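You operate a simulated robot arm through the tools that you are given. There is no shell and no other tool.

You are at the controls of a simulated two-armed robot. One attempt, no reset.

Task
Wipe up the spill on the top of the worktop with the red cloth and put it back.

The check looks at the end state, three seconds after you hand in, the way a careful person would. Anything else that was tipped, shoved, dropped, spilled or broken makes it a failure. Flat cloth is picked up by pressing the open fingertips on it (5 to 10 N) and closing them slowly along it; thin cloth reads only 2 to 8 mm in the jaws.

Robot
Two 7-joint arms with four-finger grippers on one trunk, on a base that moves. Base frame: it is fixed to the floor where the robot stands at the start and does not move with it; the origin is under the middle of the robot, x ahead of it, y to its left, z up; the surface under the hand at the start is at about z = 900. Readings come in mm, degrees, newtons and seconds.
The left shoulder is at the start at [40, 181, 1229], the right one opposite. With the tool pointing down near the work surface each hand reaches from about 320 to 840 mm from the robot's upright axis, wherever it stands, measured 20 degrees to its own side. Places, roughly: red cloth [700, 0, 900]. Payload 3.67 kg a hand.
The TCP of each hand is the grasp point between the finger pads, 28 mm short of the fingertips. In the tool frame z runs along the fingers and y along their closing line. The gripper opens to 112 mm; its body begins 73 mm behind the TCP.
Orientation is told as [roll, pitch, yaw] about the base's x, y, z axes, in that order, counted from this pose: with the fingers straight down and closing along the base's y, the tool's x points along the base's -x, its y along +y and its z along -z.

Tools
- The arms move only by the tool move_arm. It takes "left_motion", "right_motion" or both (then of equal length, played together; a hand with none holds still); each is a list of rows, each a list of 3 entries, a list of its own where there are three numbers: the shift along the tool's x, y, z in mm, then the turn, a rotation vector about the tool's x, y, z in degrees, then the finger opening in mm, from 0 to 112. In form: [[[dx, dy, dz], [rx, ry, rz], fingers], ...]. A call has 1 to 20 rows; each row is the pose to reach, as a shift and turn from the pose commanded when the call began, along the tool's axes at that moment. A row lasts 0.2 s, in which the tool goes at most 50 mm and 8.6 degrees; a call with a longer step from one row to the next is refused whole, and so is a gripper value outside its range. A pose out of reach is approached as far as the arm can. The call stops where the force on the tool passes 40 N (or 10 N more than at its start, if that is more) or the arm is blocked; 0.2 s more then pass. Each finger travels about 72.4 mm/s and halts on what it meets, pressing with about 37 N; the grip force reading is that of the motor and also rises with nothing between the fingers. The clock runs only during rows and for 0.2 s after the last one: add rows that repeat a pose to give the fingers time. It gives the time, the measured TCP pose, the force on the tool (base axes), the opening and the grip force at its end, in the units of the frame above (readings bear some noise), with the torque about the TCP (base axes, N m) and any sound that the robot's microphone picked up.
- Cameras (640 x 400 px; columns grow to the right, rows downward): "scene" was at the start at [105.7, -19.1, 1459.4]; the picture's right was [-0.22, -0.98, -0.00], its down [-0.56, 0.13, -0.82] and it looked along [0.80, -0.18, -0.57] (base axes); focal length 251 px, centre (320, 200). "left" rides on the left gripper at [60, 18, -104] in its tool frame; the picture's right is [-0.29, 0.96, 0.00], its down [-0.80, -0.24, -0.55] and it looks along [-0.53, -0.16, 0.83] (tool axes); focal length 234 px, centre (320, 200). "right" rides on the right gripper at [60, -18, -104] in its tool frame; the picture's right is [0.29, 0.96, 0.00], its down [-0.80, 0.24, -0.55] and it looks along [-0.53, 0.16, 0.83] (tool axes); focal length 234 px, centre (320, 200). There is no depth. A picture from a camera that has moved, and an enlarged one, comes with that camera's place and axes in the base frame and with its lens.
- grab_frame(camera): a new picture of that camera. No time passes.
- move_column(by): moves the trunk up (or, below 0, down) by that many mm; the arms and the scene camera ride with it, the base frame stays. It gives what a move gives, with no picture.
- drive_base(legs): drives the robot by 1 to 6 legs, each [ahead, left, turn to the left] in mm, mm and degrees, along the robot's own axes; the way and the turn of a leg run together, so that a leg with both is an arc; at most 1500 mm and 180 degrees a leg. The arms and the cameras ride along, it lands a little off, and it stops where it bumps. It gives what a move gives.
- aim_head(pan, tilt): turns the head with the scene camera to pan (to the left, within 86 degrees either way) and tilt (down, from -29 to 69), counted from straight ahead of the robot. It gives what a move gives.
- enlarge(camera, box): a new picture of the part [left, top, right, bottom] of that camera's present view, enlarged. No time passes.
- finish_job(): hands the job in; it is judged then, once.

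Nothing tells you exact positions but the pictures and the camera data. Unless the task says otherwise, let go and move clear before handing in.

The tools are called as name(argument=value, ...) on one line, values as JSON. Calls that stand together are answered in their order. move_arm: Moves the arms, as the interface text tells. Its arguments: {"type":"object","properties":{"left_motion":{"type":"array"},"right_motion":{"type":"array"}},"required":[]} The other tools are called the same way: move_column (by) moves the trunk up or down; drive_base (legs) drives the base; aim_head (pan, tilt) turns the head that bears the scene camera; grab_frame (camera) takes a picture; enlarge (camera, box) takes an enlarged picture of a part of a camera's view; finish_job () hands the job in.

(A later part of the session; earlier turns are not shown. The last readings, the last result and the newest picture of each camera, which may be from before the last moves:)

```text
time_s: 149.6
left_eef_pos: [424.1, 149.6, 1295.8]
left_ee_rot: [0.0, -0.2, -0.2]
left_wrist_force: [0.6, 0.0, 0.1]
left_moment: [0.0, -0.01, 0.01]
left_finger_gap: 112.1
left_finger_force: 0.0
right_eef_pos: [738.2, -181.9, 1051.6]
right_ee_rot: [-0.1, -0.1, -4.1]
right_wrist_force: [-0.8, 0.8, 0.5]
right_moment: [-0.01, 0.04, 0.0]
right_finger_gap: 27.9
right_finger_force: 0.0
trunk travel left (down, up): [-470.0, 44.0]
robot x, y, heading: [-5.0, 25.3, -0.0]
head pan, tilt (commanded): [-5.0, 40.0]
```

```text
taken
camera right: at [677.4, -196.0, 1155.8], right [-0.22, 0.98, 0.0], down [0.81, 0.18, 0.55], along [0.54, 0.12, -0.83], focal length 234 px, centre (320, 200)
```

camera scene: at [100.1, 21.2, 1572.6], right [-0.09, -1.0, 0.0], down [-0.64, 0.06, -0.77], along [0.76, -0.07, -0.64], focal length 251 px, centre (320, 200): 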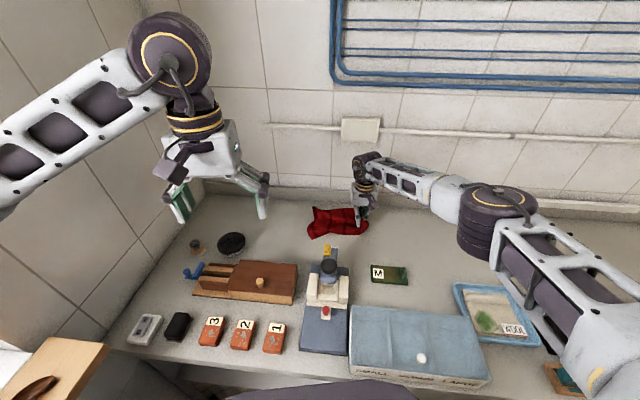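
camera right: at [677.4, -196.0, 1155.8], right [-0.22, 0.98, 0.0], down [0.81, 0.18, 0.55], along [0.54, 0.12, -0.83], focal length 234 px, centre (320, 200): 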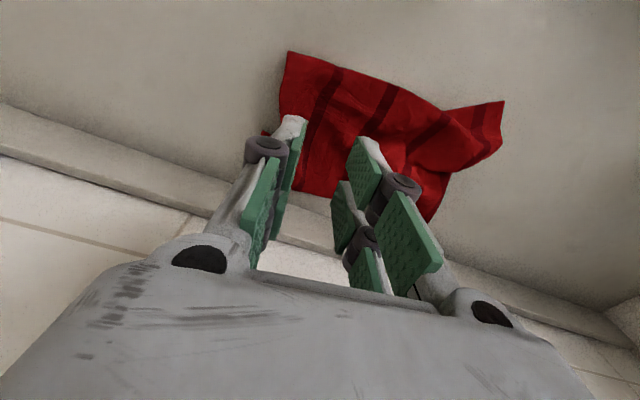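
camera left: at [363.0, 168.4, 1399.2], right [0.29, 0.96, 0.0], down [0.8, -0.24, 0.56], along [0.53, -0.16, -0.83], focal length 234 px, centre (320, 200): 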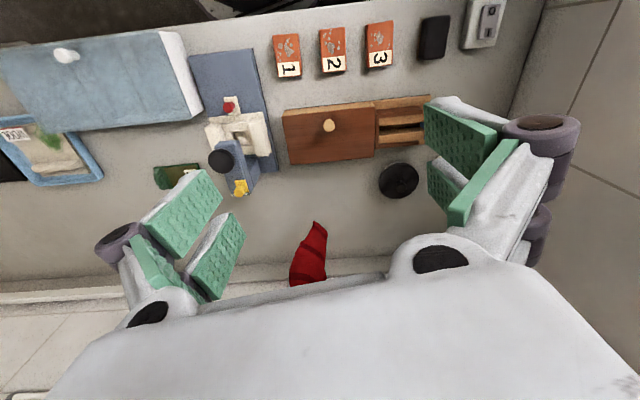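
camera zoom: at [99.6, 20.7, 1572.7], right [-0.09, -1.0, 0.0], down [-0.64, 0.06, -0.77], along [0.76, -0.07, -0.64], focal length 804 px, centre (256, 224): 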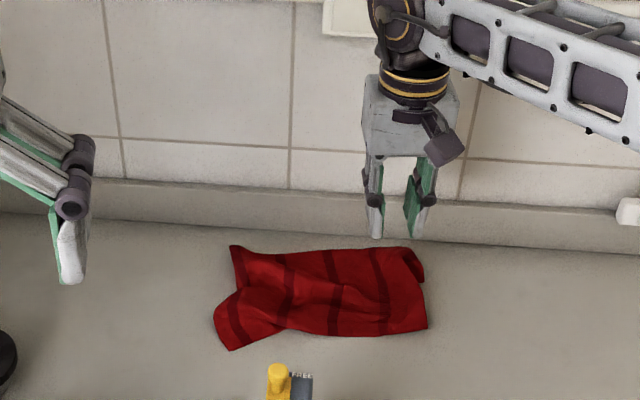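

The release was clean; the cloth now lies with corners near (860,-17), (686,-5), (701,-227) and (837,-226). It needs to go about 115 mm left and to be opened out. I'll retract the right hand and turn the base 30° right so the left arm reaches this whole area.

move_arm(right_motion=[[[0, 0, -35], [0, 0, 0], 28], [[0, 0, -70], [0, 0, 0], 28], [[20, -10, -100], [0, 0, 0], 28], [[55, -20, -110], [0, 0, 0], 28], [[90, -40, -110], [0, 0, 0], 28], [[125, -60, -110], [0, 0, 0], 28], [[160, -80, -110], [0, 0, 0], 28], [[195, -100, -110], [0, 0, 0], 28], [[230, -120, -110], [0, 0, 0], 28]])

drive_base(legs=[[0, 0, -30]])

aim_head(pan=25, tilt=40)

grab_frame(camera="scene")

```text
time_s: 151.6
left_eef_pos: [423.0, 148.0, 1296.7]
left_ee_rot: [-0.1, -0.2, -0.1]
left_wrist_force: [-0.6, -0.8, 0.0]
left_moment: [-0.01, -0.07, -0.04]
left_finger_gap: 111.8
left_finger_force: 0.0
right_eef_pos: [500.9, -288.0, 1158.7]
right_ee_rot: [0.0, 0.0, -4.2]
right_wrist_force: [-1.4, -1.1, 0.1]
right_moment: [0.03, -0.02, 0.02]
right_finger_gap: 27.9
right_finger_force: 0.1
trunk travel left (down, up): [-470.0, 44.0]
robot x, y, heading: [-5.3, 26.6, 0.1]
head pan, tilt (commanded): [-5.0, 40.0]
```

```text
time_s: 153.6
left_eef_pos: [429.3, -80.0, 1295.7]
left_ee_rot: [0.0, -0.1, -30.0]
left_wrist_force: [-0.6, -0.9, -0.2]
left_moment: [0.01, -0.02, -0.01]
left_finger_gap: 112.0
left_finger_force: 0.0
right_eef_pos: [279.4, -499.1, 1158.9]
right_ee_rot: [0.0, 0.0, -34.0]
right_wrist_force: [-0.1, 0.5, -0.4]
right_moment: [0.02, -0.01, 0.0]
right_finger_gap: 28.1
right_finger_force: 0.1
trunk travel left (down, up): [-470.0, 44.0]
robot x, y, heading: [-5.1, 29.6, -29.7]
head pan, tilt (commanded): [-5.0, 40.0]
```

```text
time_s: 154.5
left_eef_pos: [427.4, -81.1, 1294.9]
left_ee_rot: [0.0, -0.1, -30.0]
left_wrist_force: [0.4, 0.2, 0.3]
left_moment: [0.0, 0.0, -0.03]
left_finger_gap: 112.1
left_finger_force: 0.0
right_eef_pos: [278.8, -497.8, 1158.9]
right_ee_rot: [0.0, 0.1, -34.0]
right_wrist_force: [0.4, 0.2, -0.4]
right_moment: [0.01, 0.01, 0.02]
right_finger_gap: 27.9
right_finger_force: 0.0
trunk travel left (down, up): [-470.0, 44.0]
robot x, y, heading: [-7.2, 26.7, -29.7]
head pan, tilt (commanded): [25.0, 40.0]
```

```text
taken
camera scene: at [97.4, 10.5, 1572.6], right [-0.09, -1.0, 0.0], down [-0.64, 0.06, -0.77], along [0.76, -0.07, -0.64], focal length 251 px, centre (320, 200)
```

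scene: 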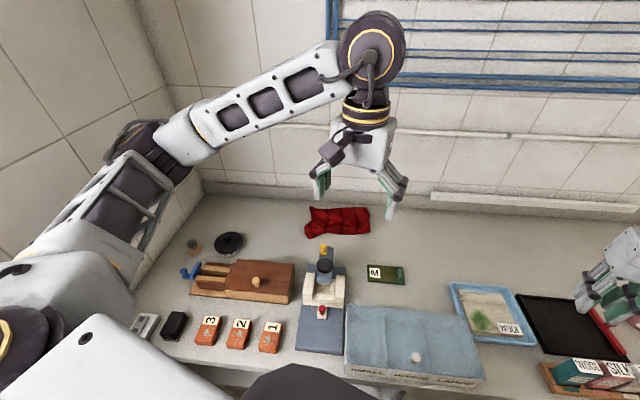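

The turn went fine. I'll lower the trunk 100 mm for better reach at the worktop and look closely at the cloth.

move_column(by=-100)

enlarge(camera="scene", box=[250, 130, 410, 230])

grab_frame(camera="left")

```text
time_s: 155.9
left_eef_pos: [427.4, -80.9, 1195.2]
left_ee_rot: [0.0, -0.1, -30.0]
left_wrist_force: [0.2, 0.1, 0.1]
left_moment: [0.0, -0.01, -0.01]
left_finger_gap: 111.9
left_finger_force: 0.0
right_eef_pos: [277.6, -498.8, 1056.2]
right_ee_rot: [0.0, 0.0, -34.0]
right_wrist_force: [0.4, -0.8, 0.0]
right_moment: [-0.01, -0.03, 0.02]
right_finger_gap: 28.0
right_finger_force: 0.1
trunk travel left (down, up): [-370.0, 144.0]
robot x, y, heading: [-3.0, 27.6, -30.2]
head pan, tilt (commanded): [25.0, 40.0]
```

```text
4.00 times, centred on (330, 180) of scene
camera zoom: at [97.2, 10.7, 1471.4], right [-0.09, -1.0, 0.0], down [-0.64, 0.06, -0.77], along [0.76, -0.07, -0.64], focal length 1005 px, centre (280, 280)
```

zoom: 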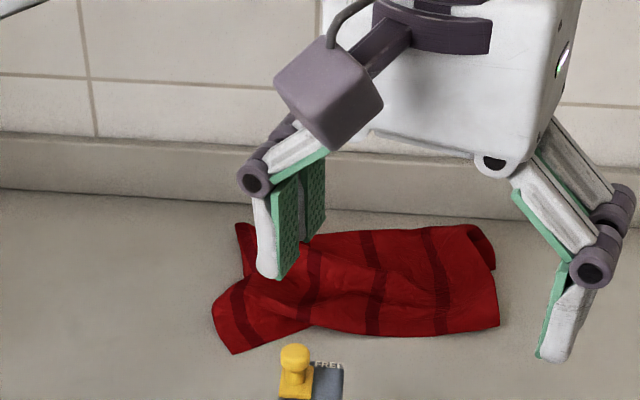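

```text
taken
camera left: at [385.1, -34.8, 1297.6], right [0.73, 0.69, 0.0], down [0.57, -0.61, 0.56], along [0.38, -0.4, -0.83], focal length 234 px, centre (320, 200)
```

left: 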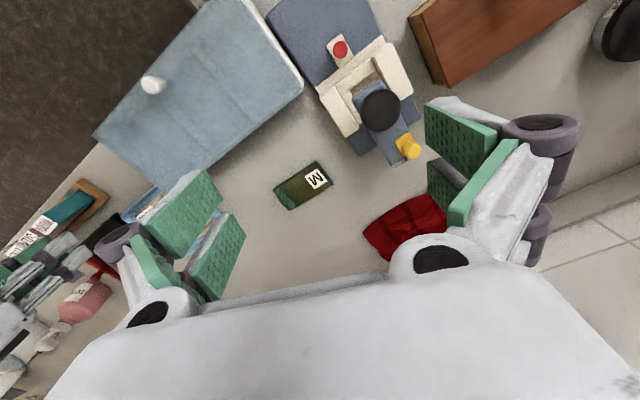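

The left edge's middle is near (773,-23). I'll bring the left hand over (772,-60) at height, passing above the press, squared up with fingers at 60 mm, then descend partway.

move_arm(left_motion=[[[-30, 20, 0], [0, 0, -3], 100], [[-60, 40, 0], [0, 0, -6], 90], [[-90, 60, 0], [0, 0, -9], 80], [[-120, 80, 0], [0, 0, -12], 70], [[-150, 100, 0], [0, 0, -15], 60], [[-180, 119, 0], [0, 0, -18], 60], [[-210, 139, 0], [0, 0, -21], 60], [[-240, 159, 0], [0, 0, -24], 60], [[-270, 179, 0], [0, 0, -27], 60], [[-288, 191, 0], [0, 0, -30], 60], [[-288, 191, 35], [0, 0, -30], 60], [[-288, 191, 70], [0, 0, -30], 60], [[-288, 191, 105], [0, 0, -30], 60], [[-288, 191, 135], [0, 0, -30], 60], [[-288, 191, 150], [0, 0, -30], 60]])

grab_frame(camera="left")

enlarge(camera="scene", box=[230, 110, 430, 235])

```text
time_s: 159.1
left_eef_pos: [772.3, -58.8, 1044.4]
left_ee_rot: [-0.1, 0.0, 0.0]
left_wrist_force: [0.2, -0.7, 0.2]
left_moment: [-0.05, 0.03, 0.0]
left_finger_gap: 60.0
left_finger_force: 0.0
right_eef_pos: [277.8, -498.3, 1058.0]
right_ee_rot: [0.0, 0.2, -34.0]
right_wrist_force: [0.5, 0.6, -0.3]
right_moment: [-0.02, 0.01, -0.01]
right_finger_gap: 28.1
right_finger_force: 0.1
trunk travel left (down, up): [-370.0, 144.0]
robot x, y, heading: [-4.9, 25.7, -29.9]
head pan, tilt (commanded): [25.0, 40.0]
```

```text
taken
camera left: at [712.6, -40.7, 1148.2], right [0.29, 0.96, 0.0], down [0.8, -0.24, 0.56], along [0.53, -0.16, -0.83], focal length 234 px, centre (320, 200)
```

left: 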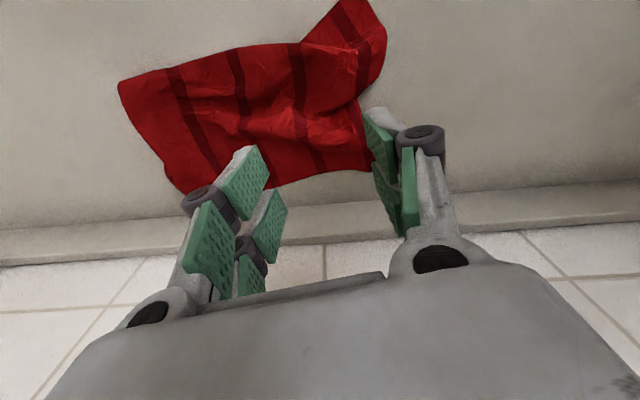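

```text
3.20 times, centred on (330, 172) of scene
camera zoom: at [97.5, 10.4, 1471.4], right [-0.09, -1.0, 0.0], down [-0.64, 0.06, -0.77], along [0.76, -0.07, -0.64], focal length 804 px, centre (288, 288)
```

zoom: 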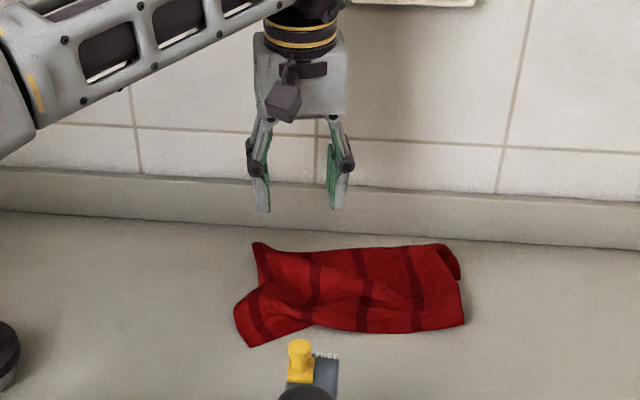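

The camera shows the hand centred just inside the left edge. I'll descend to just above the cloth.

move_arm(left_motion=[[[0, 0, 35], [0, 0, 0], 60], [[0, 0, 70], [0, 0, 0], 60], [[0, 0, 95], [0, 0, 0], 60], [[0, 0, 106], [0, 0, 0], 60], [[0, 0, 110], [0, 0, 0], 60], [[0, 0, 112], [0, 0, 0], 60], [[0, 0, 112], [0, 0, 0], 60]])

grab_frame(camera="left")

```text
time_s: 160.7
left_eef_pos: [773.2, -59.8, 933.0]
left_ee_rot: [0.1, -0.1, 0.1]
left_wrist_force: [0.4, -0.1, 0.3]
left_moment: [-0.01, 0.0, -0.03]
left_finger_gap: 60.1
left_finger_force: 0.5
right_eef_pos: [278.8, -498.6, 1058.1]
right_ee_rot: [0.0, 0.0, -34.0]
right_wrist_force: [0.0, -0.6, 0.0]
right_moment: [0.02, -0.01, 0.0]
right_finger_gap: 27.9
right_finger_force: 0.0
trunk travel left (down, up): [-370.0, 144.0]
robot x, y, heading: [-5.4, 28.4, -30.0]
head pan, tilt (commanded): [25.0, 40.0]
```

```text
taken
camera left: at [713.3, -41.2, 1035.2], right [0.29, 0.96, 0.0], down [0.8, -0.24, 0.56], along [0.53, -0.16, -0.83], focal length 234 px, centre (320, 200)
```

left: 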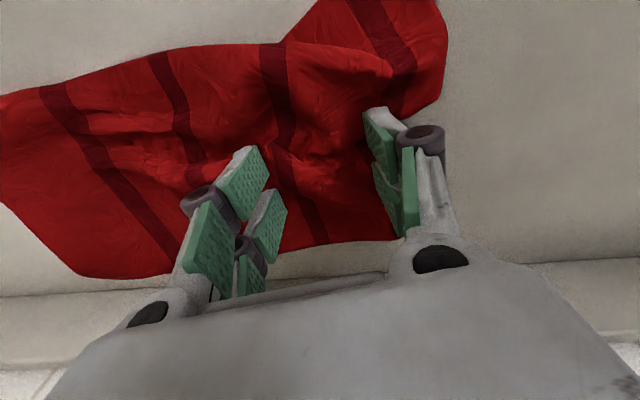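

The outer fingers sit right on the edge; I'll move 8 mm further in and press down in small steps.

move_arm(left_motion=[[[0, -8, 0], [0, 0, 0], 60], [[0, -8, 2], [0, 0, 0], 60], [[0, -8, 4], [0, 0, 0], 60], [[0, -8, 5], [0, 0, 0], 60], [[0, -8, 6], [0, 0, 0], 60], [[0, -8, 6], [0, 0, 0], 60]])

```text
time_s: 162.1
left_eef_pos: [774.2, -68.7, 926.1]
left_ee_rot: [-0.1, 0.0, 0.0]
left_wrist_force: [0.8, -0.2, 5.5]
left_moment: [0.18, 0.09, -0.04]
left_finger_gap: 60.8
left_finger_force: 0.6
right_eef_pos: [278.1, -497.9, 1057.9]
right_ee_rot: [0.0, 0.1, -34.0]
right_wrist_force: [-0.1, -0.2, 0.3]
right_moment: [-0.02, 0.0, 0.01]
right_finger_gap: 27.9
right_finger_force: 0.0
trunk travel left (down, up): [-370.0, 144.0]
robot x, y, heading: [-3.4, 26.4, -29.9]
head pan, tilt (commanded): [25.0, 40.0]
```

Contact at 5.5 N. Closing slowly with a slight rise to hold the pressure.

move_arm(left_motion=[[[0, 0, 0.3], [0, 0, 0], 60], [[0, 0, 0.1], [0, 0, 0], 57], [[0, 0, -0.2], [0, 0, 0], 54], [[0, 0, -0.5], [0, 0, 0], 51], [[0, 0, -0.8], [0, 0, 0], 48], [[0, 0, -1.1], [0, 0, 0], 45], [[0, 0, -1.4], [0, 0, 0], 42], [[0, 0, -1.7], [0, 0, 0], 39], [[0, 0, -2.0], [0, 0, 0], 36], [[0, 0, -2.2], [0, 0, 0], 33], [[0, 0, -2.4], [0, 0, 0], 30]])

grab_frame(camera="left")

```text
time_s: 164.5
left_eef_pos: [773.1, -67.3, 929.8]
left_ee_rot: [-0.1, -0.1, 0.1]
left_wrist_force: [0.0, 0.4, 7.5]
left_moment: [0.04, 0.11, 0.01]
left_finger_gap: 30.3
left_finger_force: 0.1
right_eef_pos: [276.9, -498.5, 1057.3]
right_ee_rot: [-0.1, 0.1, -34.0]
right_wrist_force: [0.8, -0.1, -0.2]
right_moment: [0.0, 0.02, 0.0]
right_finger_gap: 28.0
right_finger_force: 0.0
trunk travel left (down, up): [-370.0, 144.0]
robot x, y, heading: [0.1, 25.3, -29.8]
head pan, tilt (commanded): [25.0, 40.0]
```

```text
taken
camera left: at [712.7, -48.9, 1032.5], right [0.29, 0.96, 0.0], down [0.8, -0.24, 0.56], along [0.53, -0.16, -0.83], focal length 234 px, centre (320, 200)
```

left: 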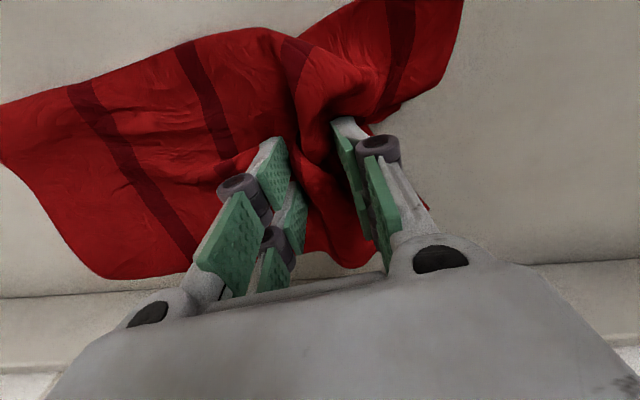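

Good steady 7.5 N and the cloth is gathering. I'll close the rest of the way.

move_arm(left_motion=[[[0, 0, -0.2], [0, 0, 0], 27], [[0, 0, -0.3], [0, 0, 0], 24], [[0, 0, -0.4], [0, 0, 0], 21], [[0, 0, -0.5], [0, 0, 0], 18], [[0, 0, -0.5], [0, 0, 0], 15], [[0, 0, -0.5], [0, 0, 0], 12], [[0, 0, -0.5], [0, 0, 0], 9], [[0, 0, -0.5], [0, 0, 0], 6], [[0, 0, -0.5], [0, 0, 0], 3], [[0, 0, -0.5], [0, 0, 0], 0], [[0, 0, -0.5], [0, 0, 0], 0], [[0, 0, -0.5], [0, 0, 0], 0]])

grab_frame(camera="left")

```text
time_s: 167.1
left_eef_pos: [773.0, -67.7, 930.3]
left_ee_rot: [-0.1, -0.2, -0.1]
left_wrist_force: [0.1, -0.1, 1.3]
left_moment: [0.01, 0.02, 0.0]
left_finger_gap: 2.9
left_finger_force: 36.3
right_eef_pos: [278.8, -498.0, 1058.8]
right_ee_rot: [0.0, 0.1, -34.0]
right_wrist_force: [-0.1, -0.2, 0.4]
right_moment: [-0.02, -0.01, 0.0]
right_finger_gap: 27.8
right_finger_force: 0.1
trunk travel left (down, up): [-370.0, 144.0]
robot x, y, heading: [-0.9, 25.8, -30.2]
head pan, tilt (commanded): [25.0, 40.0]
```

```text
taken
camera left: at [713.0, -49.2, 1033.1], right [0.29, 0.96, 0.0], down [0.8, -0.24, 0.56], along [0.53, -0.16, -0.83], focal length 234 px, centre (320, 200)
```

left: 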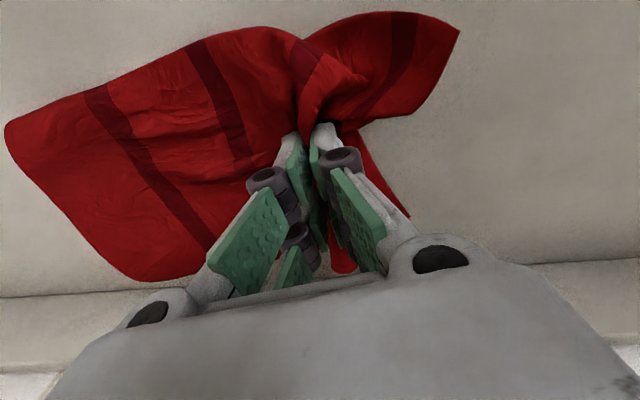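

Held at 2.9 mm. I'll raise slightly and drag the cloth left toward its old place, stopping well short of the black lid.

move_arm(left_motion=[[[0, 0, -5], [0, 0, 0], 0], [[0, 8, -8], [0, 0, 0], 0], [[1, 22, -8], [0, 0, 0], 0], [[2, 36, -8], [0, 0, 0], 0], [[3, 50, -8], [0, 0, 0], 0], [[4, 64, -8], [0, 0, 0], 0], [[5, 78, -8], [0, 0, 0], 0], [[6, 92, -8], [0, 0, 0], 0], [[7, 106, -8], [0, 0, 0], 0], [[8, 120, -8], [0, 0, 0], 0], [[9, 134, -8], [0, 0, 0], 0], [[10, 148, -8], [0, 0, 0], 0], [[11, 160, -8], [0, 0, 0], 0], [[12, 168, -8], [0, 0, 0], 0]])

grab_frame(camera="left")

enlarge(camera="scene", box=[200, 110, 400, 235])

```text
time_s: 170.1
left_eef_pos: [761.8, 101.3, 937.9]
left_ee_rot: [-0.2, 0.0, 0.0]
left_wrist_force: [0.1, -0.4, 0.2]
left_moment: [0.02, 0.03, -0.01]
left_finger_gap: 3.0
left_finger_force: 36.6
right_eef_pos: [278.7, -498.2, 1058.1]
right_ee_rot: [-0.1, 0.1, -33.9]
right_wrist_force: [0.4, 0.4, 0.3]
right_moment: [-0.01, -0.03, 0.0]
right_finger_gap: 28.0
right_finger_force: 0.0
trunk travel left (down, up): [-370.0, 144.0]
robot x, y, heading: [-3.5, 28.6, -29.9]
head pan, tilt (commanded): [25.0, 40.0]
```

```text
taken
camera left: at [701.2, 119.2, 1041.1], right [0.29, 0.96, 0.0], down [0.8, -0.24, 0.56], along [0.53, -0.16, -0.83], focal length 234 px, centre (320, 200)
```

left: 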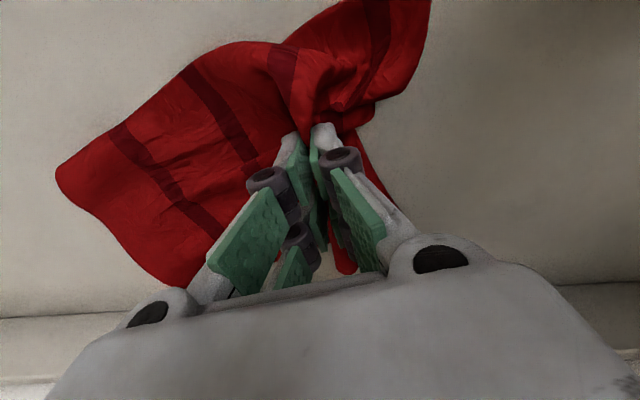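

```text
3.20 times, centred on (300, 172) of scene
camera zoom: at [97.4, 10.8, 1471.4], right [-0.09, -1.0, 0.0], down [-0.64, 0.06, -0.77], along [0.76, -0.07, -0.64], focal length 804 px, centre (384, 288)
```

zoom: 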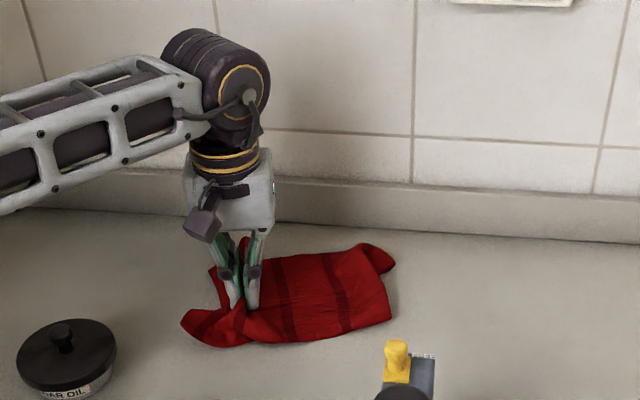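

The cloth followed to the left but is now bunched short on its right side. From this base pose the left hand can lift it by its left edge and re-lay it right-to-left in the exact spot, so I'll lift it now and swing it over its right end position.

move_arm(left_motion=[[[0, 0, -25], [0, 0, 0], 0], [[0, 0, -50], [0, 0, 0], 0], [[0, 0, -75], [0, 0, 0], 0], [[0, -5, -100], [0, 0, 1], 0], [[2, -12, -125], [0, 0, 2], 0], [[5, -22, -150], [0, 0, 3], 0], [[9, -36, -175], [0, 0, 4.5], 0], [[14, -54, -195], [0, 0, 6], 0], [[19, -74, -215], [0, 0, 7.5], 0], [[24, -94, -232], [0, 0, 9], 0], [[29, -114, -248], [0, 0, 10.5], 0], [[34, -134, -262], [0, 0, 12], 0], [[39, -154, -274], [0, 0, 13.5], 0], [[44, -174, -284], [0, 0, 15], 0], [[49, -194, -290], [0, 0, 15], 0], [[54, -214, -292], [0, 0, 15], 0], [[58, -230, -292], [0, 0, 15], 0], [[61, -240, -292], [0, 0, 15], 0], [[61, -240, -292], [0, 0, 15], 0], [[61, -240, -292], [0, 0, 15], 0]])

grab_frame(camera="scene")

enlarge(camera="scene", box=[240, 80, 440, 240])

grab_frame(camera="left")

```text
time_s: 174.3
left_eef_pos: [699.9, -140.3, 1229.5]
left_ee_rot: [0.0, -0.2, -15.0]
left_wrist_force: [-0.3, 0.5, 0.0]
left_moment: [0.01, 0.03, 0.03]
left_finger_gap: 3.1
left_finger_force: 37.4
right_eef_pos: [278.4, -498.2, 1058.1]
right_ee_rot: [0.0, 0.0, -34.0]
right_wrist_force: [-0.2, -0.6, -0.2]
right_moment: [0.0, -0.01, -0.01]
right_finger_gap: 28.0
right_finger_force: 0.1
trunk travel left (down, up): [-370.0, 144.0]
robot x, y, heading: [-3.9, 29.4, -30.0]
head pan, tilt (commanded): [25.0, 40.0]
```

```text
taken
camera scene: at [97.4, 10.5, 1471.4], right [-0.09, -1.0, 0.0], down [-0.64, 0.06, -0.77], along [0.76, -0.07, -0.64], focal length 251 px, centre (320, 200)
```

scene: 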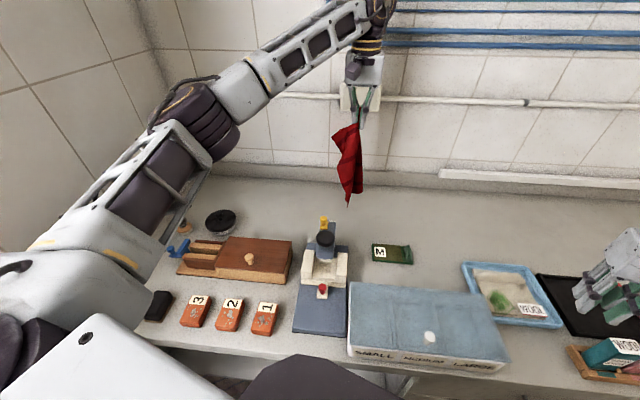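

```text
2.50 times, centred on (340, 160) of scene
camera zoom: at [97.4, 10.5, 1471.4], right [-0.09, -1.0, 0.0], down [-0.64, 0.06, -0.77], along [0.76, -0.07, -0.64], focal length 628 px, centre (270, 300)
```

zoom: 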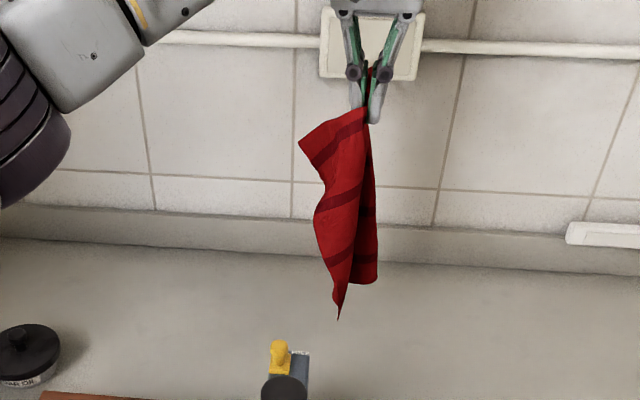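

```text
taken
camera left: at [646.6, -106.6, 1332.8], right [0.53, 0.85, 0.0], down [0.71, -0.44, 0.56], along [0.47, -0.29, -0.83], focal length 234 px, centre (320, 200)
```

left: 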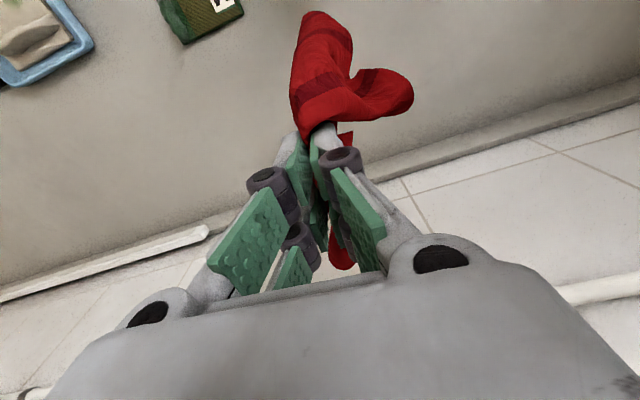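

The cloth hangs over the right end of its spot. I'll lower it until it touches and then lay it leftwards along its axis, first part.

move_arm(left_motion=[[[0, 0, 14], [0, 0, 0], 0], [[0, 0, 28], [0, 0, 0], 0], [[0, 3, 40], [0, 0, 0], 0], [[0, 12, 51], [0, 0, 0], 0], [[0, 24, 62], [0, 0, 0], 0], [[0, 36, 74], [0, 0, 0], 0], [[0, 48, 86], [0, 0, 0], 0], [[0, 60, 98], [0, 0, 0], 0], [[0, 72, 110], [0, 0, 0], 0], [[0, 84, 122], [0, 0, 0], 0], [[0, 96, 134], [0, 0, 0], 0], [[0, 108, 146], [0, 0, 0], 0], [[0, 120, 158], [0, 0, 0], 0]])

enlarge(camera="scene", box=[240, 100, 440, 225])

grab_frame(camera="left")

```text
time_s: 177.1
left_eef_pos: [732.0, -23.5, 1072.1]
left_ee_rot: [-0.1, -0.1, -15.0]
left_wrist_force: [0.8, 0.5, -0.7]
left_moment: [0.05, 0.06, 0.03]
left_finger_gap: 3.0
left_finger_force: 36.2
right_eef_pos: [279.0, -499.0, 1057.9]
right_ee_rot: [-0.1, 0.1, -34.0]
right_wrist_force: [0.6, 0.1, 0.2]
right_moment: [-0.06, 0.0, 0.02]
right_finger_gap: 28.0
right_finger_force: 0.0
trunk travel left (down, up): [-370.0, 144.0]
robot x, y, heading: [-7.0, 27.0, -29.9]
head pan, tilt (commanded): [25.0, 40.0]
```

```text
3.20 times, centred on (340, 162) of scene
camera zoom: at [97.8, 11.1, 1471.4], right [-0.09, -1.0, 0.0], down [-0.64, 0.06, -0.77], along [0.76, -0.07, -0.64], focal length 804 px, centre (256, 320)
```

zoom: 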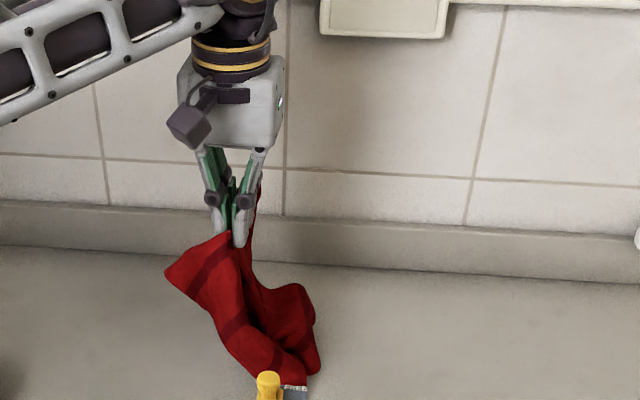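

```text
taken
camera left: at [679.4, 9.1, 1174.1], right [0.53, 0.85, 0.0], down [0.71, -0.44, 0.56], along [0.47, -0.29, -0.83], focal length 234 px, centre (320, 200)
```

left: 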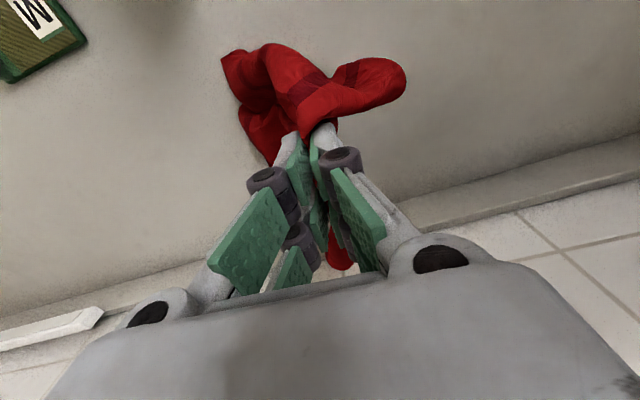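

The free end is touching down behind the press with space to spare. I'll continue laying to the left and down.

move_arm(left_motion=[[[0, 13, 12], [0, 0, 0], 0], [[0, 26, 24], [0, 0, 0], 0], [[0, 39, 36], [0, 0, 0], 0], [[0, 52, 48], [0, 0, 0], 0], [[0, 65, 60], [0, 0, 0], 0], [[0, 78, 72], [0, 0, 0], 0], [[0, 91, 84], [0, 0, 0], 0], [[0, 104, 96], [0, 0, 0], 0], [[0, 115, 108], [0, 0, 0], 0], [[0, 124, 120], [0, 0, 0], 0], [[0, 128, 130], [0, 0, 0], 0], [[0, 128, 134], [0, 0, 0], 0]])

enlarge(camera="scene", box=[220, 110, 420, 235])

grab_frame(camera="left")

```text
time_s: 179.7
left_eef_pos: [764.2, 100.5, 937.7]
left_ee_rot: [0.0, -0.1, -14.9]
left_wrist_force: [0.4, 0.5, 0.1]
left_moment: [-0.01, 0.02, 0.02]
left_finger_gap: 3.5
left_finger_force: 37.6
right_eef_pos: [279.2, -498.0, 1059.4]
right_ee_rot: [0.1, 0.1, -34.1]
right_wrist_force: [0.1, 0.1, 0.8]
right_moment: [-0.01, -0.02, -0.02]
right_finger_gap: 27.7
right_finger_force: 0.0
trunk travel left (down, up): [-370.0, 144.0]
robot x, y, heading: [-5.0, 29.0, -30.0]
head pan, tilt (commanded): [25.0, 40.0]
```

```text
3.20 times, centred on (320, 172) of scene
camera zoom: at [97.5, 10.6, 1471.4], right [-0.09, -1.0, 0.0], down [-0.64, 0.06, -0.77], along [0.76, -0.07, -0.64], focal length 804 px, centre (320, 288)
```

zoom: 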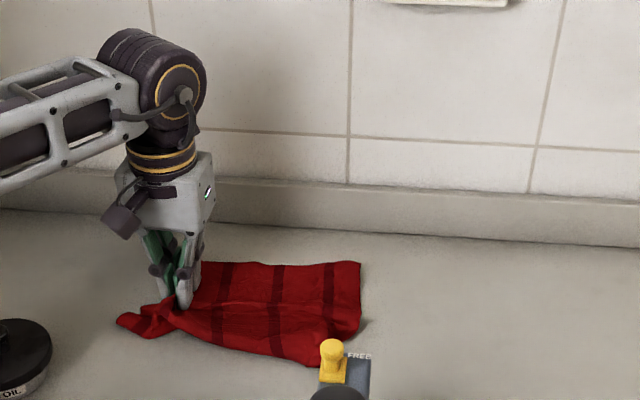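

```text
taken
camera left: at [710.6, 134.0, 1039.9], right [0.53, 0.85, 0.0], down [0.71, -0.44, 0.56], along [0.47, -0.29, -0.83], focal length 234 px, centre (320, 200)
```

left: 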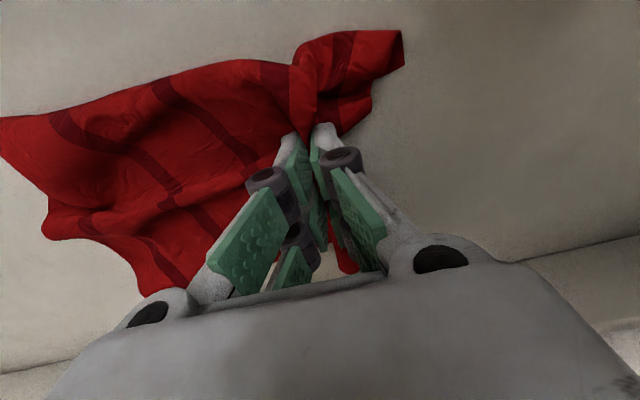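

Much flatter this time. The left end is in place, while the right edge is about 75 mm short of its old position. I'll release here and rise.

move_arm(left_motion=[[[0, 0, 4], [0, 0, 0], 0], [[0, 0, 8], [0, 0, 0], 0], [[0, 0, 8], [0, 0, 0], 6], [[0, 0, 8], [0, 0, 0], 14], [[0, 0, 8], [0, 0, 0], 22], [[0, 0, 8], [0, 0, 0], 28], [[0, 0, 0], [0, 0, 0], 28], [[0, 0, -12], [0, 0, 0], 28], [[0, 0, -30], [0, 0, 0], 28], [[0, 0, -55], [0, 0, 0], 28], [[0, 0, -85], [0, 0, 0], 28], [[0, 0, -120], [0, 0, 0], 28], [[0, 0, -160], [0, 0, 0], 28]])

enlarge(camera="scene", box=[220, 110, 420, 235])

grab_frame(camera="left")

```text
time_s: 182.5
left_eef_pos: [764.8, 98.9, 1097.7]
left_ee_rot: [0.1, -0.1, -15.0]
left_wrist_force: [1.1, -0.8, 0.3]
left_moment: [0.02, -0.02, -0.01]
left_finger_gap: 28.2
left_finger_force: 0.1
right_eef_pos: [277.9, -499.7, 1057.9]
right_ee_rot: [0.0, 0.2, -33.9]
right_wrist_force: [-0.6, 0.2, -0.4]
right_moment: [0.02, -0.04, -0.02]
right_finger_gap: 27.9
right_finger_force: 0.0
trunk travel left (down, up): [-370.0, 144.0]
robot x, y, heading: [-5.9, 26.5, -29.9]
head pan, tilt (commanded): [25.0, 40.0]
```

```text
3.20 times, centred on (320, 172) of scene
camera zoom: at [96.7, 10.1, 1471.5], right [-0.09, -1.0, 0.0], down [-0.64, 0.06, -0.77], along [0.76, -0.07, -0.64], focal length 804 px, centre (320, 288)
```

zoom: 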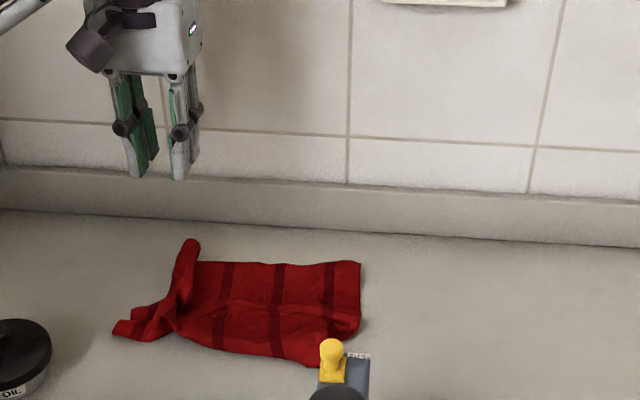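

```text
taken
camera left: at [711.3, 131.9, 1200.8], right [0.53, 0.85, 0.0], down [0.71, -0.44, 0.56], along [0.47, -0.29, -0.83], focal length 234 px, centre (320, 200)
```

left: 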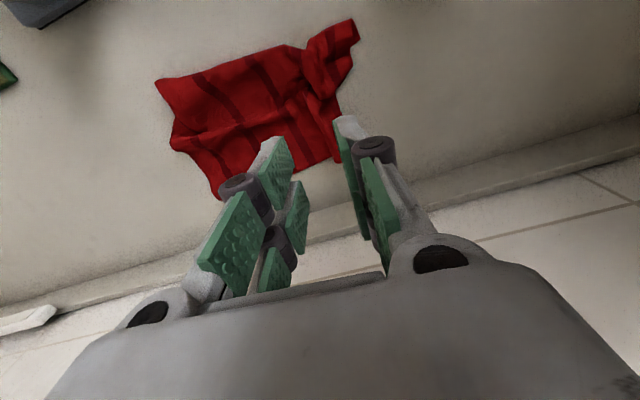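

Only a ridge near the left end remains, and the right edge needs a ~80 mm pull to the right, which should flatten it. I'll move the left hand above the right edge, near (747,-27).

move_arm(left_motion=[[[-2, -20, 0], [0, 0, 0], 40], [[-5, -45, 0], [0, 0, 0], 50], [[-8, -70, 0], [0, 0, 0], 60], [[-11, -95, 10], [0, 0, 0], 60], [[-14, -118, 30], [0, 0, 0], 60], [[-15, -126, 50], [0, 0, 0], 60], [[-15, -126, 60], [0, 0, 0], 60], [[-15, -126, 60], [0, 0, 0], 60]])

grab_frame(camera="left")

enlarge(camera="scene", box=[220, 110, 420, 235])

```text
time_s: 184.3
left_eef_pos: [746.5, -27.3, 1037.8]
left_ee_rot: [0.0, -0.1, -15.0]
left_wrist_force: [-1.2, 0.7, -0.3]
left_moment: [-0.03, 0.03, 0.02]
left_finger_gap: 59.9
left_finger_force: 0.1
right_eef_pos: [280.2, -499.2, 1057.4]
right_ee_rot: [0.0, 0.1, -33.9]
right_wrist_force: [0.7, 0.1, -0.6]
right_moment: [0.01, 0.01, -0.02]
right_finger_gap: 27.8
right_finger_force: 0.0
trunk travel left (down, up): [-370.0, 144.0]
robot x, y, heading: [-1.1, 26.5, -30.0]
head pan, tilt (commanded): [25.0, 40.0]
```

```text
taken
camera left: at [693.6, 7.4, 1140.8], right [0.53, 0.85, 0.0], down [0.71, -0.44, 0.56], along [0.47, -0.29, -0.83], focal length 234 px, centre (320, 200)
```

left: 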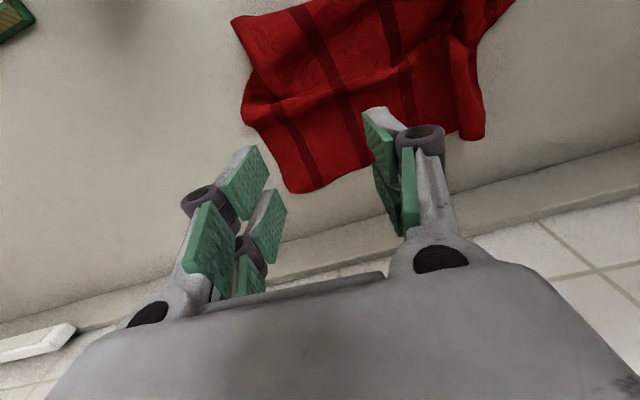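

```text
3.20 times, centred on (320, 172) of scene
camera zoom: at [97.4, 10.4, 1471.4], right [-0.09, -1.0, 0.0], down [-0.64, 0.06, -0.77], along [0.76, -0.07, -0.64], focal length 804 px, centre (320, 288)
```

zoom: 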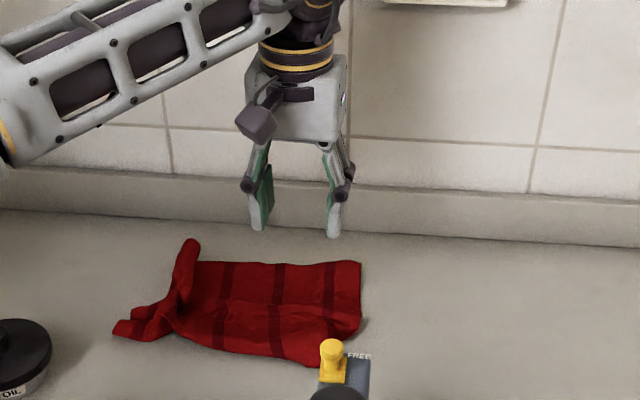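

The hand is about 70 mm inside the right edge; I'll shift 27 mm toward the edge and descend.

move_arm(left_motion=[[[0, -14, 10], [0, 0, 0], 60], [[0, -27, 30], [0, 0, 0], 60], [[0, -27, 60], [0, 0, 0], 60], [[0, -27, 88], [0, 0, 0], 60], [[0, -27, 100], [0, 0, 0], 60], [[0, -27, 105], [0, 0, 0], 60], [[0, -27, 105], [0, 0, 0], 60]])

grab_frame(camera="left")

```text
time_s: 185.9
left_eef_pos: [739.3, -52.1, 932.3]
left_ee_rot: [0.0, -0.1, -15.1]
left_wrist_force: [0.3, 0.3, 1.1]
left_moment: [0.09, 0.03, 0.03]
left_finger_gap: 60.3
left_finger_force: 0.3
right_eef_pos: [278.3, -498.1, 1058.5]
right_ee_rot: [0.0, 0.1, -34.0]
right_wrist_force: [0.1, 0.5, -0.4]
right_moment: [0.02, 0.0, 0.03]
right_finger_gap: 27.9
right_finger_force: 0.0
trunk travel left (down, up): [-370.0, 144.0]
robot x, y, heading: [-3.8, 24.3, -29.8]
head pan, tilt (commanded): [25.0, 40.0]
```

```text
taken
camera left: at [685.4, -17.9, 1035.3], right [0.53, 0.85, 0.0], down [0.71, -0.44, 0.56], along [0.47, -0.29, -0.83], focal length 234 px, centre (320, 200)
```

left: 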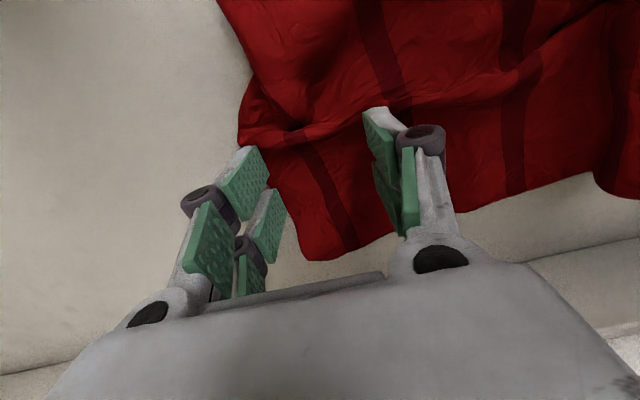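

The outer fingers hang just over the edge, so I'll shift back inward 20 mm, then press down.

move_arm(left_motion=[[[0, 0, -5], [0, 0, 0], 60], [[0, 10, -5], [0, 0, 0], 60], [[0, 20, -5], [0, 0, 0], 60], [[0, 20, 0], [0, 0, 0], 60], [[0, 20, 3], [0, 0, 0], 60], [[0, 20, 4], [0, 0, 0], 60], [[0, 20, 4], [0, 0, 0], 60]])

grab_frame(camera="left")

```text
time_s: 187.5
left_eef_pos: [745.3, -31.8, 928.0]
left_ee_rot: [-0.1, 0.0, -15.0]
left_wrist_force: [0.4, 0.5, 0.4]
left_moment: [0.01, 0.0, -0.02]
left_finger_gap: 60.0
left_finger_force: 0.3
right_eef_pos: [277.7, -497.6, 1059.1]
right_ee_rot: [0.0, 0.0, -34.0]
right_wrist_force: [-0.7, 0.4, -0.2]
right_moment: [0.01, -0.01, -0.02]
right_finger_gap: 28.1
right_finger_force: 0.0
trunk travel left (down, up): [-370.0, 144.0]
robot x, y, heading: [-2.6, 27.6, -29.9]
head pan, tilt (commanded): [25.0, 40.0]
```

```text
taken
camera left: at [691.3, 1.8, 1031.6], right [0.53, 0.85, 0.0], down [0.71, -0.44, 0.56], along [0.47, -0.29, -0.83], focal length 234 px, centre (320, 200)
```

left: 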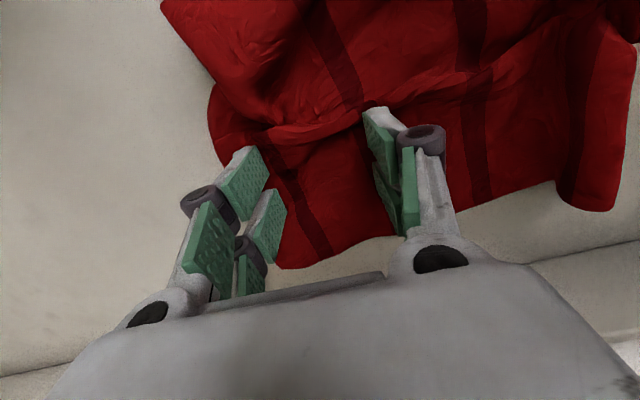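

Both finger pairs are now on the cloth. Pressing down until about 6 N.

move_arm(left_motion=[[[0, 0, 1], [0, 0, 0], 60], [[0, 0, 2], [0, 0, 0], 60], [[0, 0, 2], [0, 0, 0], 60]])

```text
time_s: 188.3
left_eef_pos: [744.6, -32.2, 927.5]
left_ee_rot: [0.0, -0.1, -15.0]
left_wrist_force: [1.0, 0.3, 4.8]
left_moment: [0.17, 0.04, -0.06]
left_finger_gap: 61.0
left_finger_force: 0.2
right_eef_pos: [277.8, -498.0, 1057.6]
right_ee_rot: [0.1, 0.2, -34.0]
right_wrist_force: [0.3, 0.7, 1.2]
right_moment: [0.02, 0.01, -0.01]
right_finger_gap: 27.8
right_finger_force: 0.0
trunk travel left (down, up): [-370.0, 144.0]
robot x, y, heading: [-5.1, 26.1, -30.2]
head pan, tilt (commanded): [25.0, 40.0]
```

move_arm(left_motion=[[[0, 0, 0.3], [0, 0, 0], 60], [[0, 0, 0.2], [0, 0, 0], 57], [[0, 0, 0], [0, 0, 0], 54], [[0, 0, -0.3], [0, 0, 0], 51], [[0, 0, -0.6], [0, 0, 0], 48], [[0, 0, -0.9], [0, 0, 0], 45], [[0, 0, -1.2], [0, 0, 0], 42], [[0, 0, -1.5], [0, 0, 0], 39], [[0, 0, -1.8], [0, 0, 0], 36], [[0, 0, -2.0], [0, 0, 0], 33], [[0, 0, -2.2], [0, 0, 0], 30]])

grab_frame(camera="left")

```text
time_s: 190.7
left_eef_pos: [743.6, -32.2, 929.1]
left_ee_rot: [0.0, -0.1, -15.0]
left_wrist_force: [-0.9, 0.3, 7.0]
left_moment: [0.07, 0.13, -0.02]
left_finger_gap: 29.7
left_finger_force: 0.0
right_eef_pos: [278.1, -497.9, 1057.6]
right_ee_rot: [0.0, 0.0, -34.0]
right_wrist_force: [-0.3, 0.3, 1.2]
right_moment: [0.0, 0.0, 0.01]
right_finger_gap: 27.9
right_finger_force: 0.1
trunk travel left (down, up): [-370.0, 144.0]
robot x, y, heading: [-4.8, 27.6, -30.1]
head pan, tilt (commanded): [25.0, 40.0]
```

```text
taken
camera left: at [690.2, 0.9, 1032.1], right [0.53, 0.85, 0.0], down [0.71, -0.44, 0.56], along [0.47, -0.29, -0.83], focal length 234 px, centre (320, 200)
```

left: 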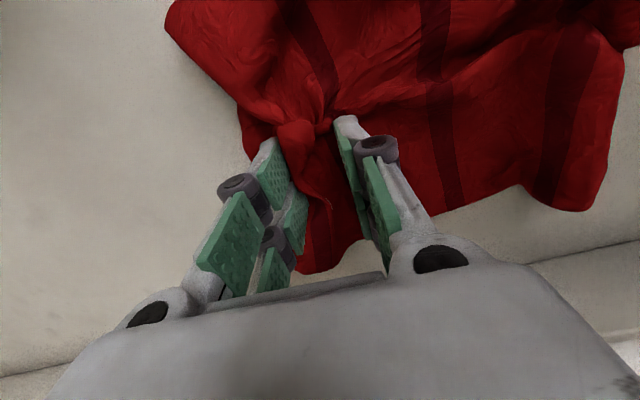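

Gathering well at 7 N. Closing fully.

move_arm(left_motion=[[[0, 0, -0.2], [0, 0, 0], 27], [[0, 0, -0.3], [0, 0, 0], 24], [[0, 0, -0.4], [0, 0, 0], 21], [[0, 0, -0.5], [0, 0, 0], 18], [[0, 0, -0.5], [0, 0, 0], 15], [[0, 0, -0.5], [0, 0, 0], 12], [[0, 0, -0.5], [0, 0, 0], 9], [[0, 0, -0.5], [0, 0, 0], 6], [[0, 0, -0.5], [0, 0, 0], 3], [[0, 0, -0.5], [0, 0, 0], 0], [[0, 0, -0.5], [0, 0, 0], 0], [[0, 0, -0.5], [0, 0, 0], 0]])

grab_frame(camera="left")

enlarge(camera="scene", box=[220, 110, 420, 235])

```text
time_s: 193.3
left_eef_pos: [744.2, -31.9, 929.6]
left_ee_rot: [0.0, 0.0, -15.0]
left_wrist_force: [-0.1, -0.3, 1.2]
left_moment: [0.06, 0.01, -0.03]
left_finger_gap: 3.7
left_finger_force: 40.2
right_eef_pos: [279.3, -498.8, 1058.1]
right_ee_rot: [0.0, 0.1, -34.0]
right_wrist_force: [0.3, 0.7, 1.2]
right_moment: [0.01, 0.02, 0.0]
right_finger_gap: 28.1
right_finger_force: 0.0
trunk travel left (down, up): [-370.0, 144.0]
robot x, y, heading: [-5.1, 26.7, -30.4]
head pan, tilt (commanded): [25.0, 40.0]
```

```text
taken
camera left: at [690.8, 1.3, 1033.0], right [0.53, 0.85, 0.0], down [0.71, -0.44, 0.56], along [0.47, -0.29, -0.83], focal length 234 px, centre (320, 200)
```

left: 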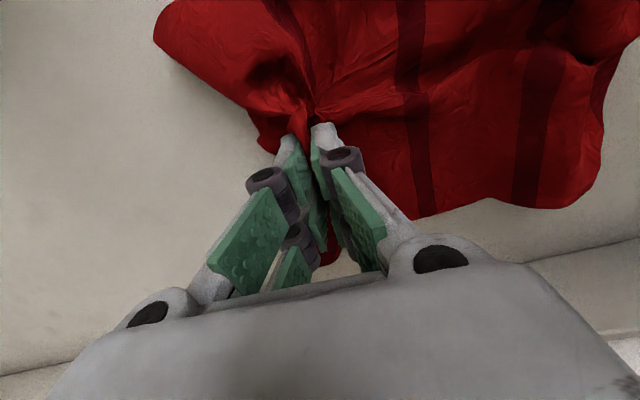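

```text
3.20 times, centred on (320, 172) of scene
camera zoom: at [97.2, 10.6, 1471.4], right [-0.09, -1.0, 0.0], down [-0.64, 0.06, -0.77], along [0.76, -0.07, -0.64], focal length 804 px, centre (320, 288)
```

zoom: 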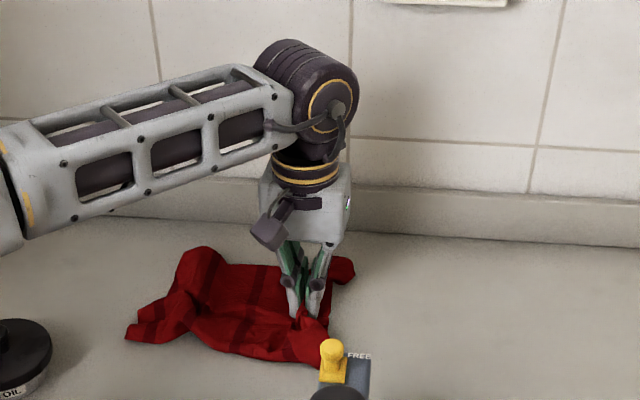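

Held at 3.7 mm. Pulling it right and slightly nearer, to its old right-edge position, which should flatten the ridge.

move_arm(left_motion=[[[0, 0, -4], [0, 0, 0], 0], [[2, -8, -6], [0, 0, 0], 0], [[4, -17, -6], [0, 0, 0], 0], [[6, -26, -6], [0, 0, 0], 0], [[8, -35, -6], [0, 0, 0], 0], [[10, -44, -6], [0, 0, 0], 0], [[12, -53, -6], [0, 0, 0], 0], [[14, -62, -6], [0, 0, 0], 0], [[16, -70, -6], [0, 0, 0], 0], [[16, -76, -6], [0, 0, 0], 0]])

enlarge(camera="scene", box=[220, 110, 420, 235])

grab_frame(camera="left")

```text
time_s: 195.5
left_eef_pos: [709.2, -101.2, 934.7]
left_ee_rot: [0.0, -0.1, -14.9]
left_wrist_force: [0.2, -0.6, 1.0]
left_moment: [-0.05, 0.0, 0.01]
left_finger_gap: 2.9
left_finger_force: 34.4
right_eef_pos: [278.3, -497.9, 1058.2]
right_ee_rot: [0.0, 0.2, -34.1]
right_wrist_force: [0.1, 0.2, -0.1]
right_moment: [-0.03, 0.02, -0.01]
right_finger_gap: 27.7
right_finger_force: 0.1
trunk travel left (down, up): [-370.0, 144.0]
robot x, y, heading: [-3.6, 25.6, -29.9]
head pan, tilt (commanded): [25.0, 40.0]
```

```text
3.20 times, centred on (320, 172) of scene
camera zoom: at [97.4, 10.4, 1471.4], right [-0.09, -1.0, 0.0], down [-0.64, 0.06, -0.77], along [0.76, -0.07, -0.64], focal length 804 px, centre (320, 288)
```

zoom: 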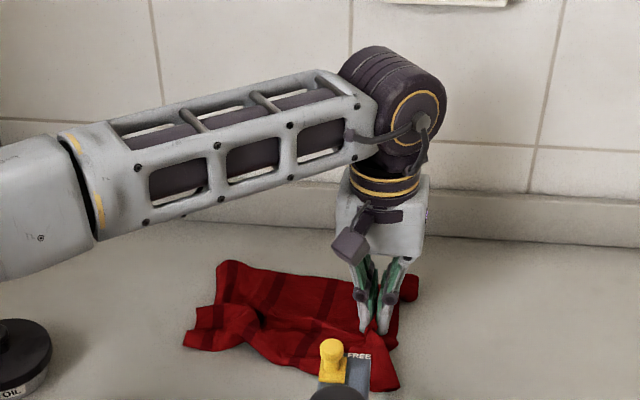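

```text
taken
camera left: at [656.3, -68.0, 1038.3], right [0.53, 0.85, 0.0], down [0.71, -0.44, 0.56], along [0.47, -0.29, -0.83], focal length 234 px, centre (320, 200)
```

left: 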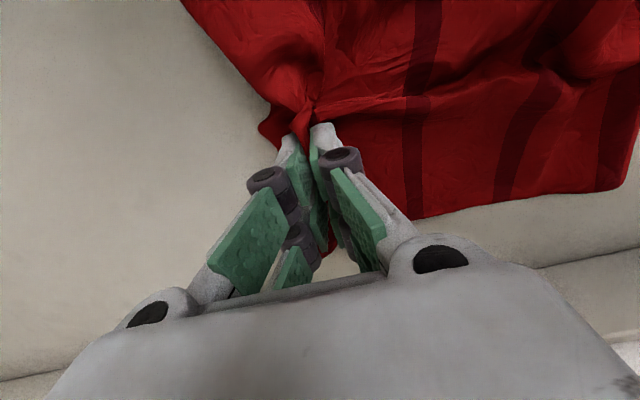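

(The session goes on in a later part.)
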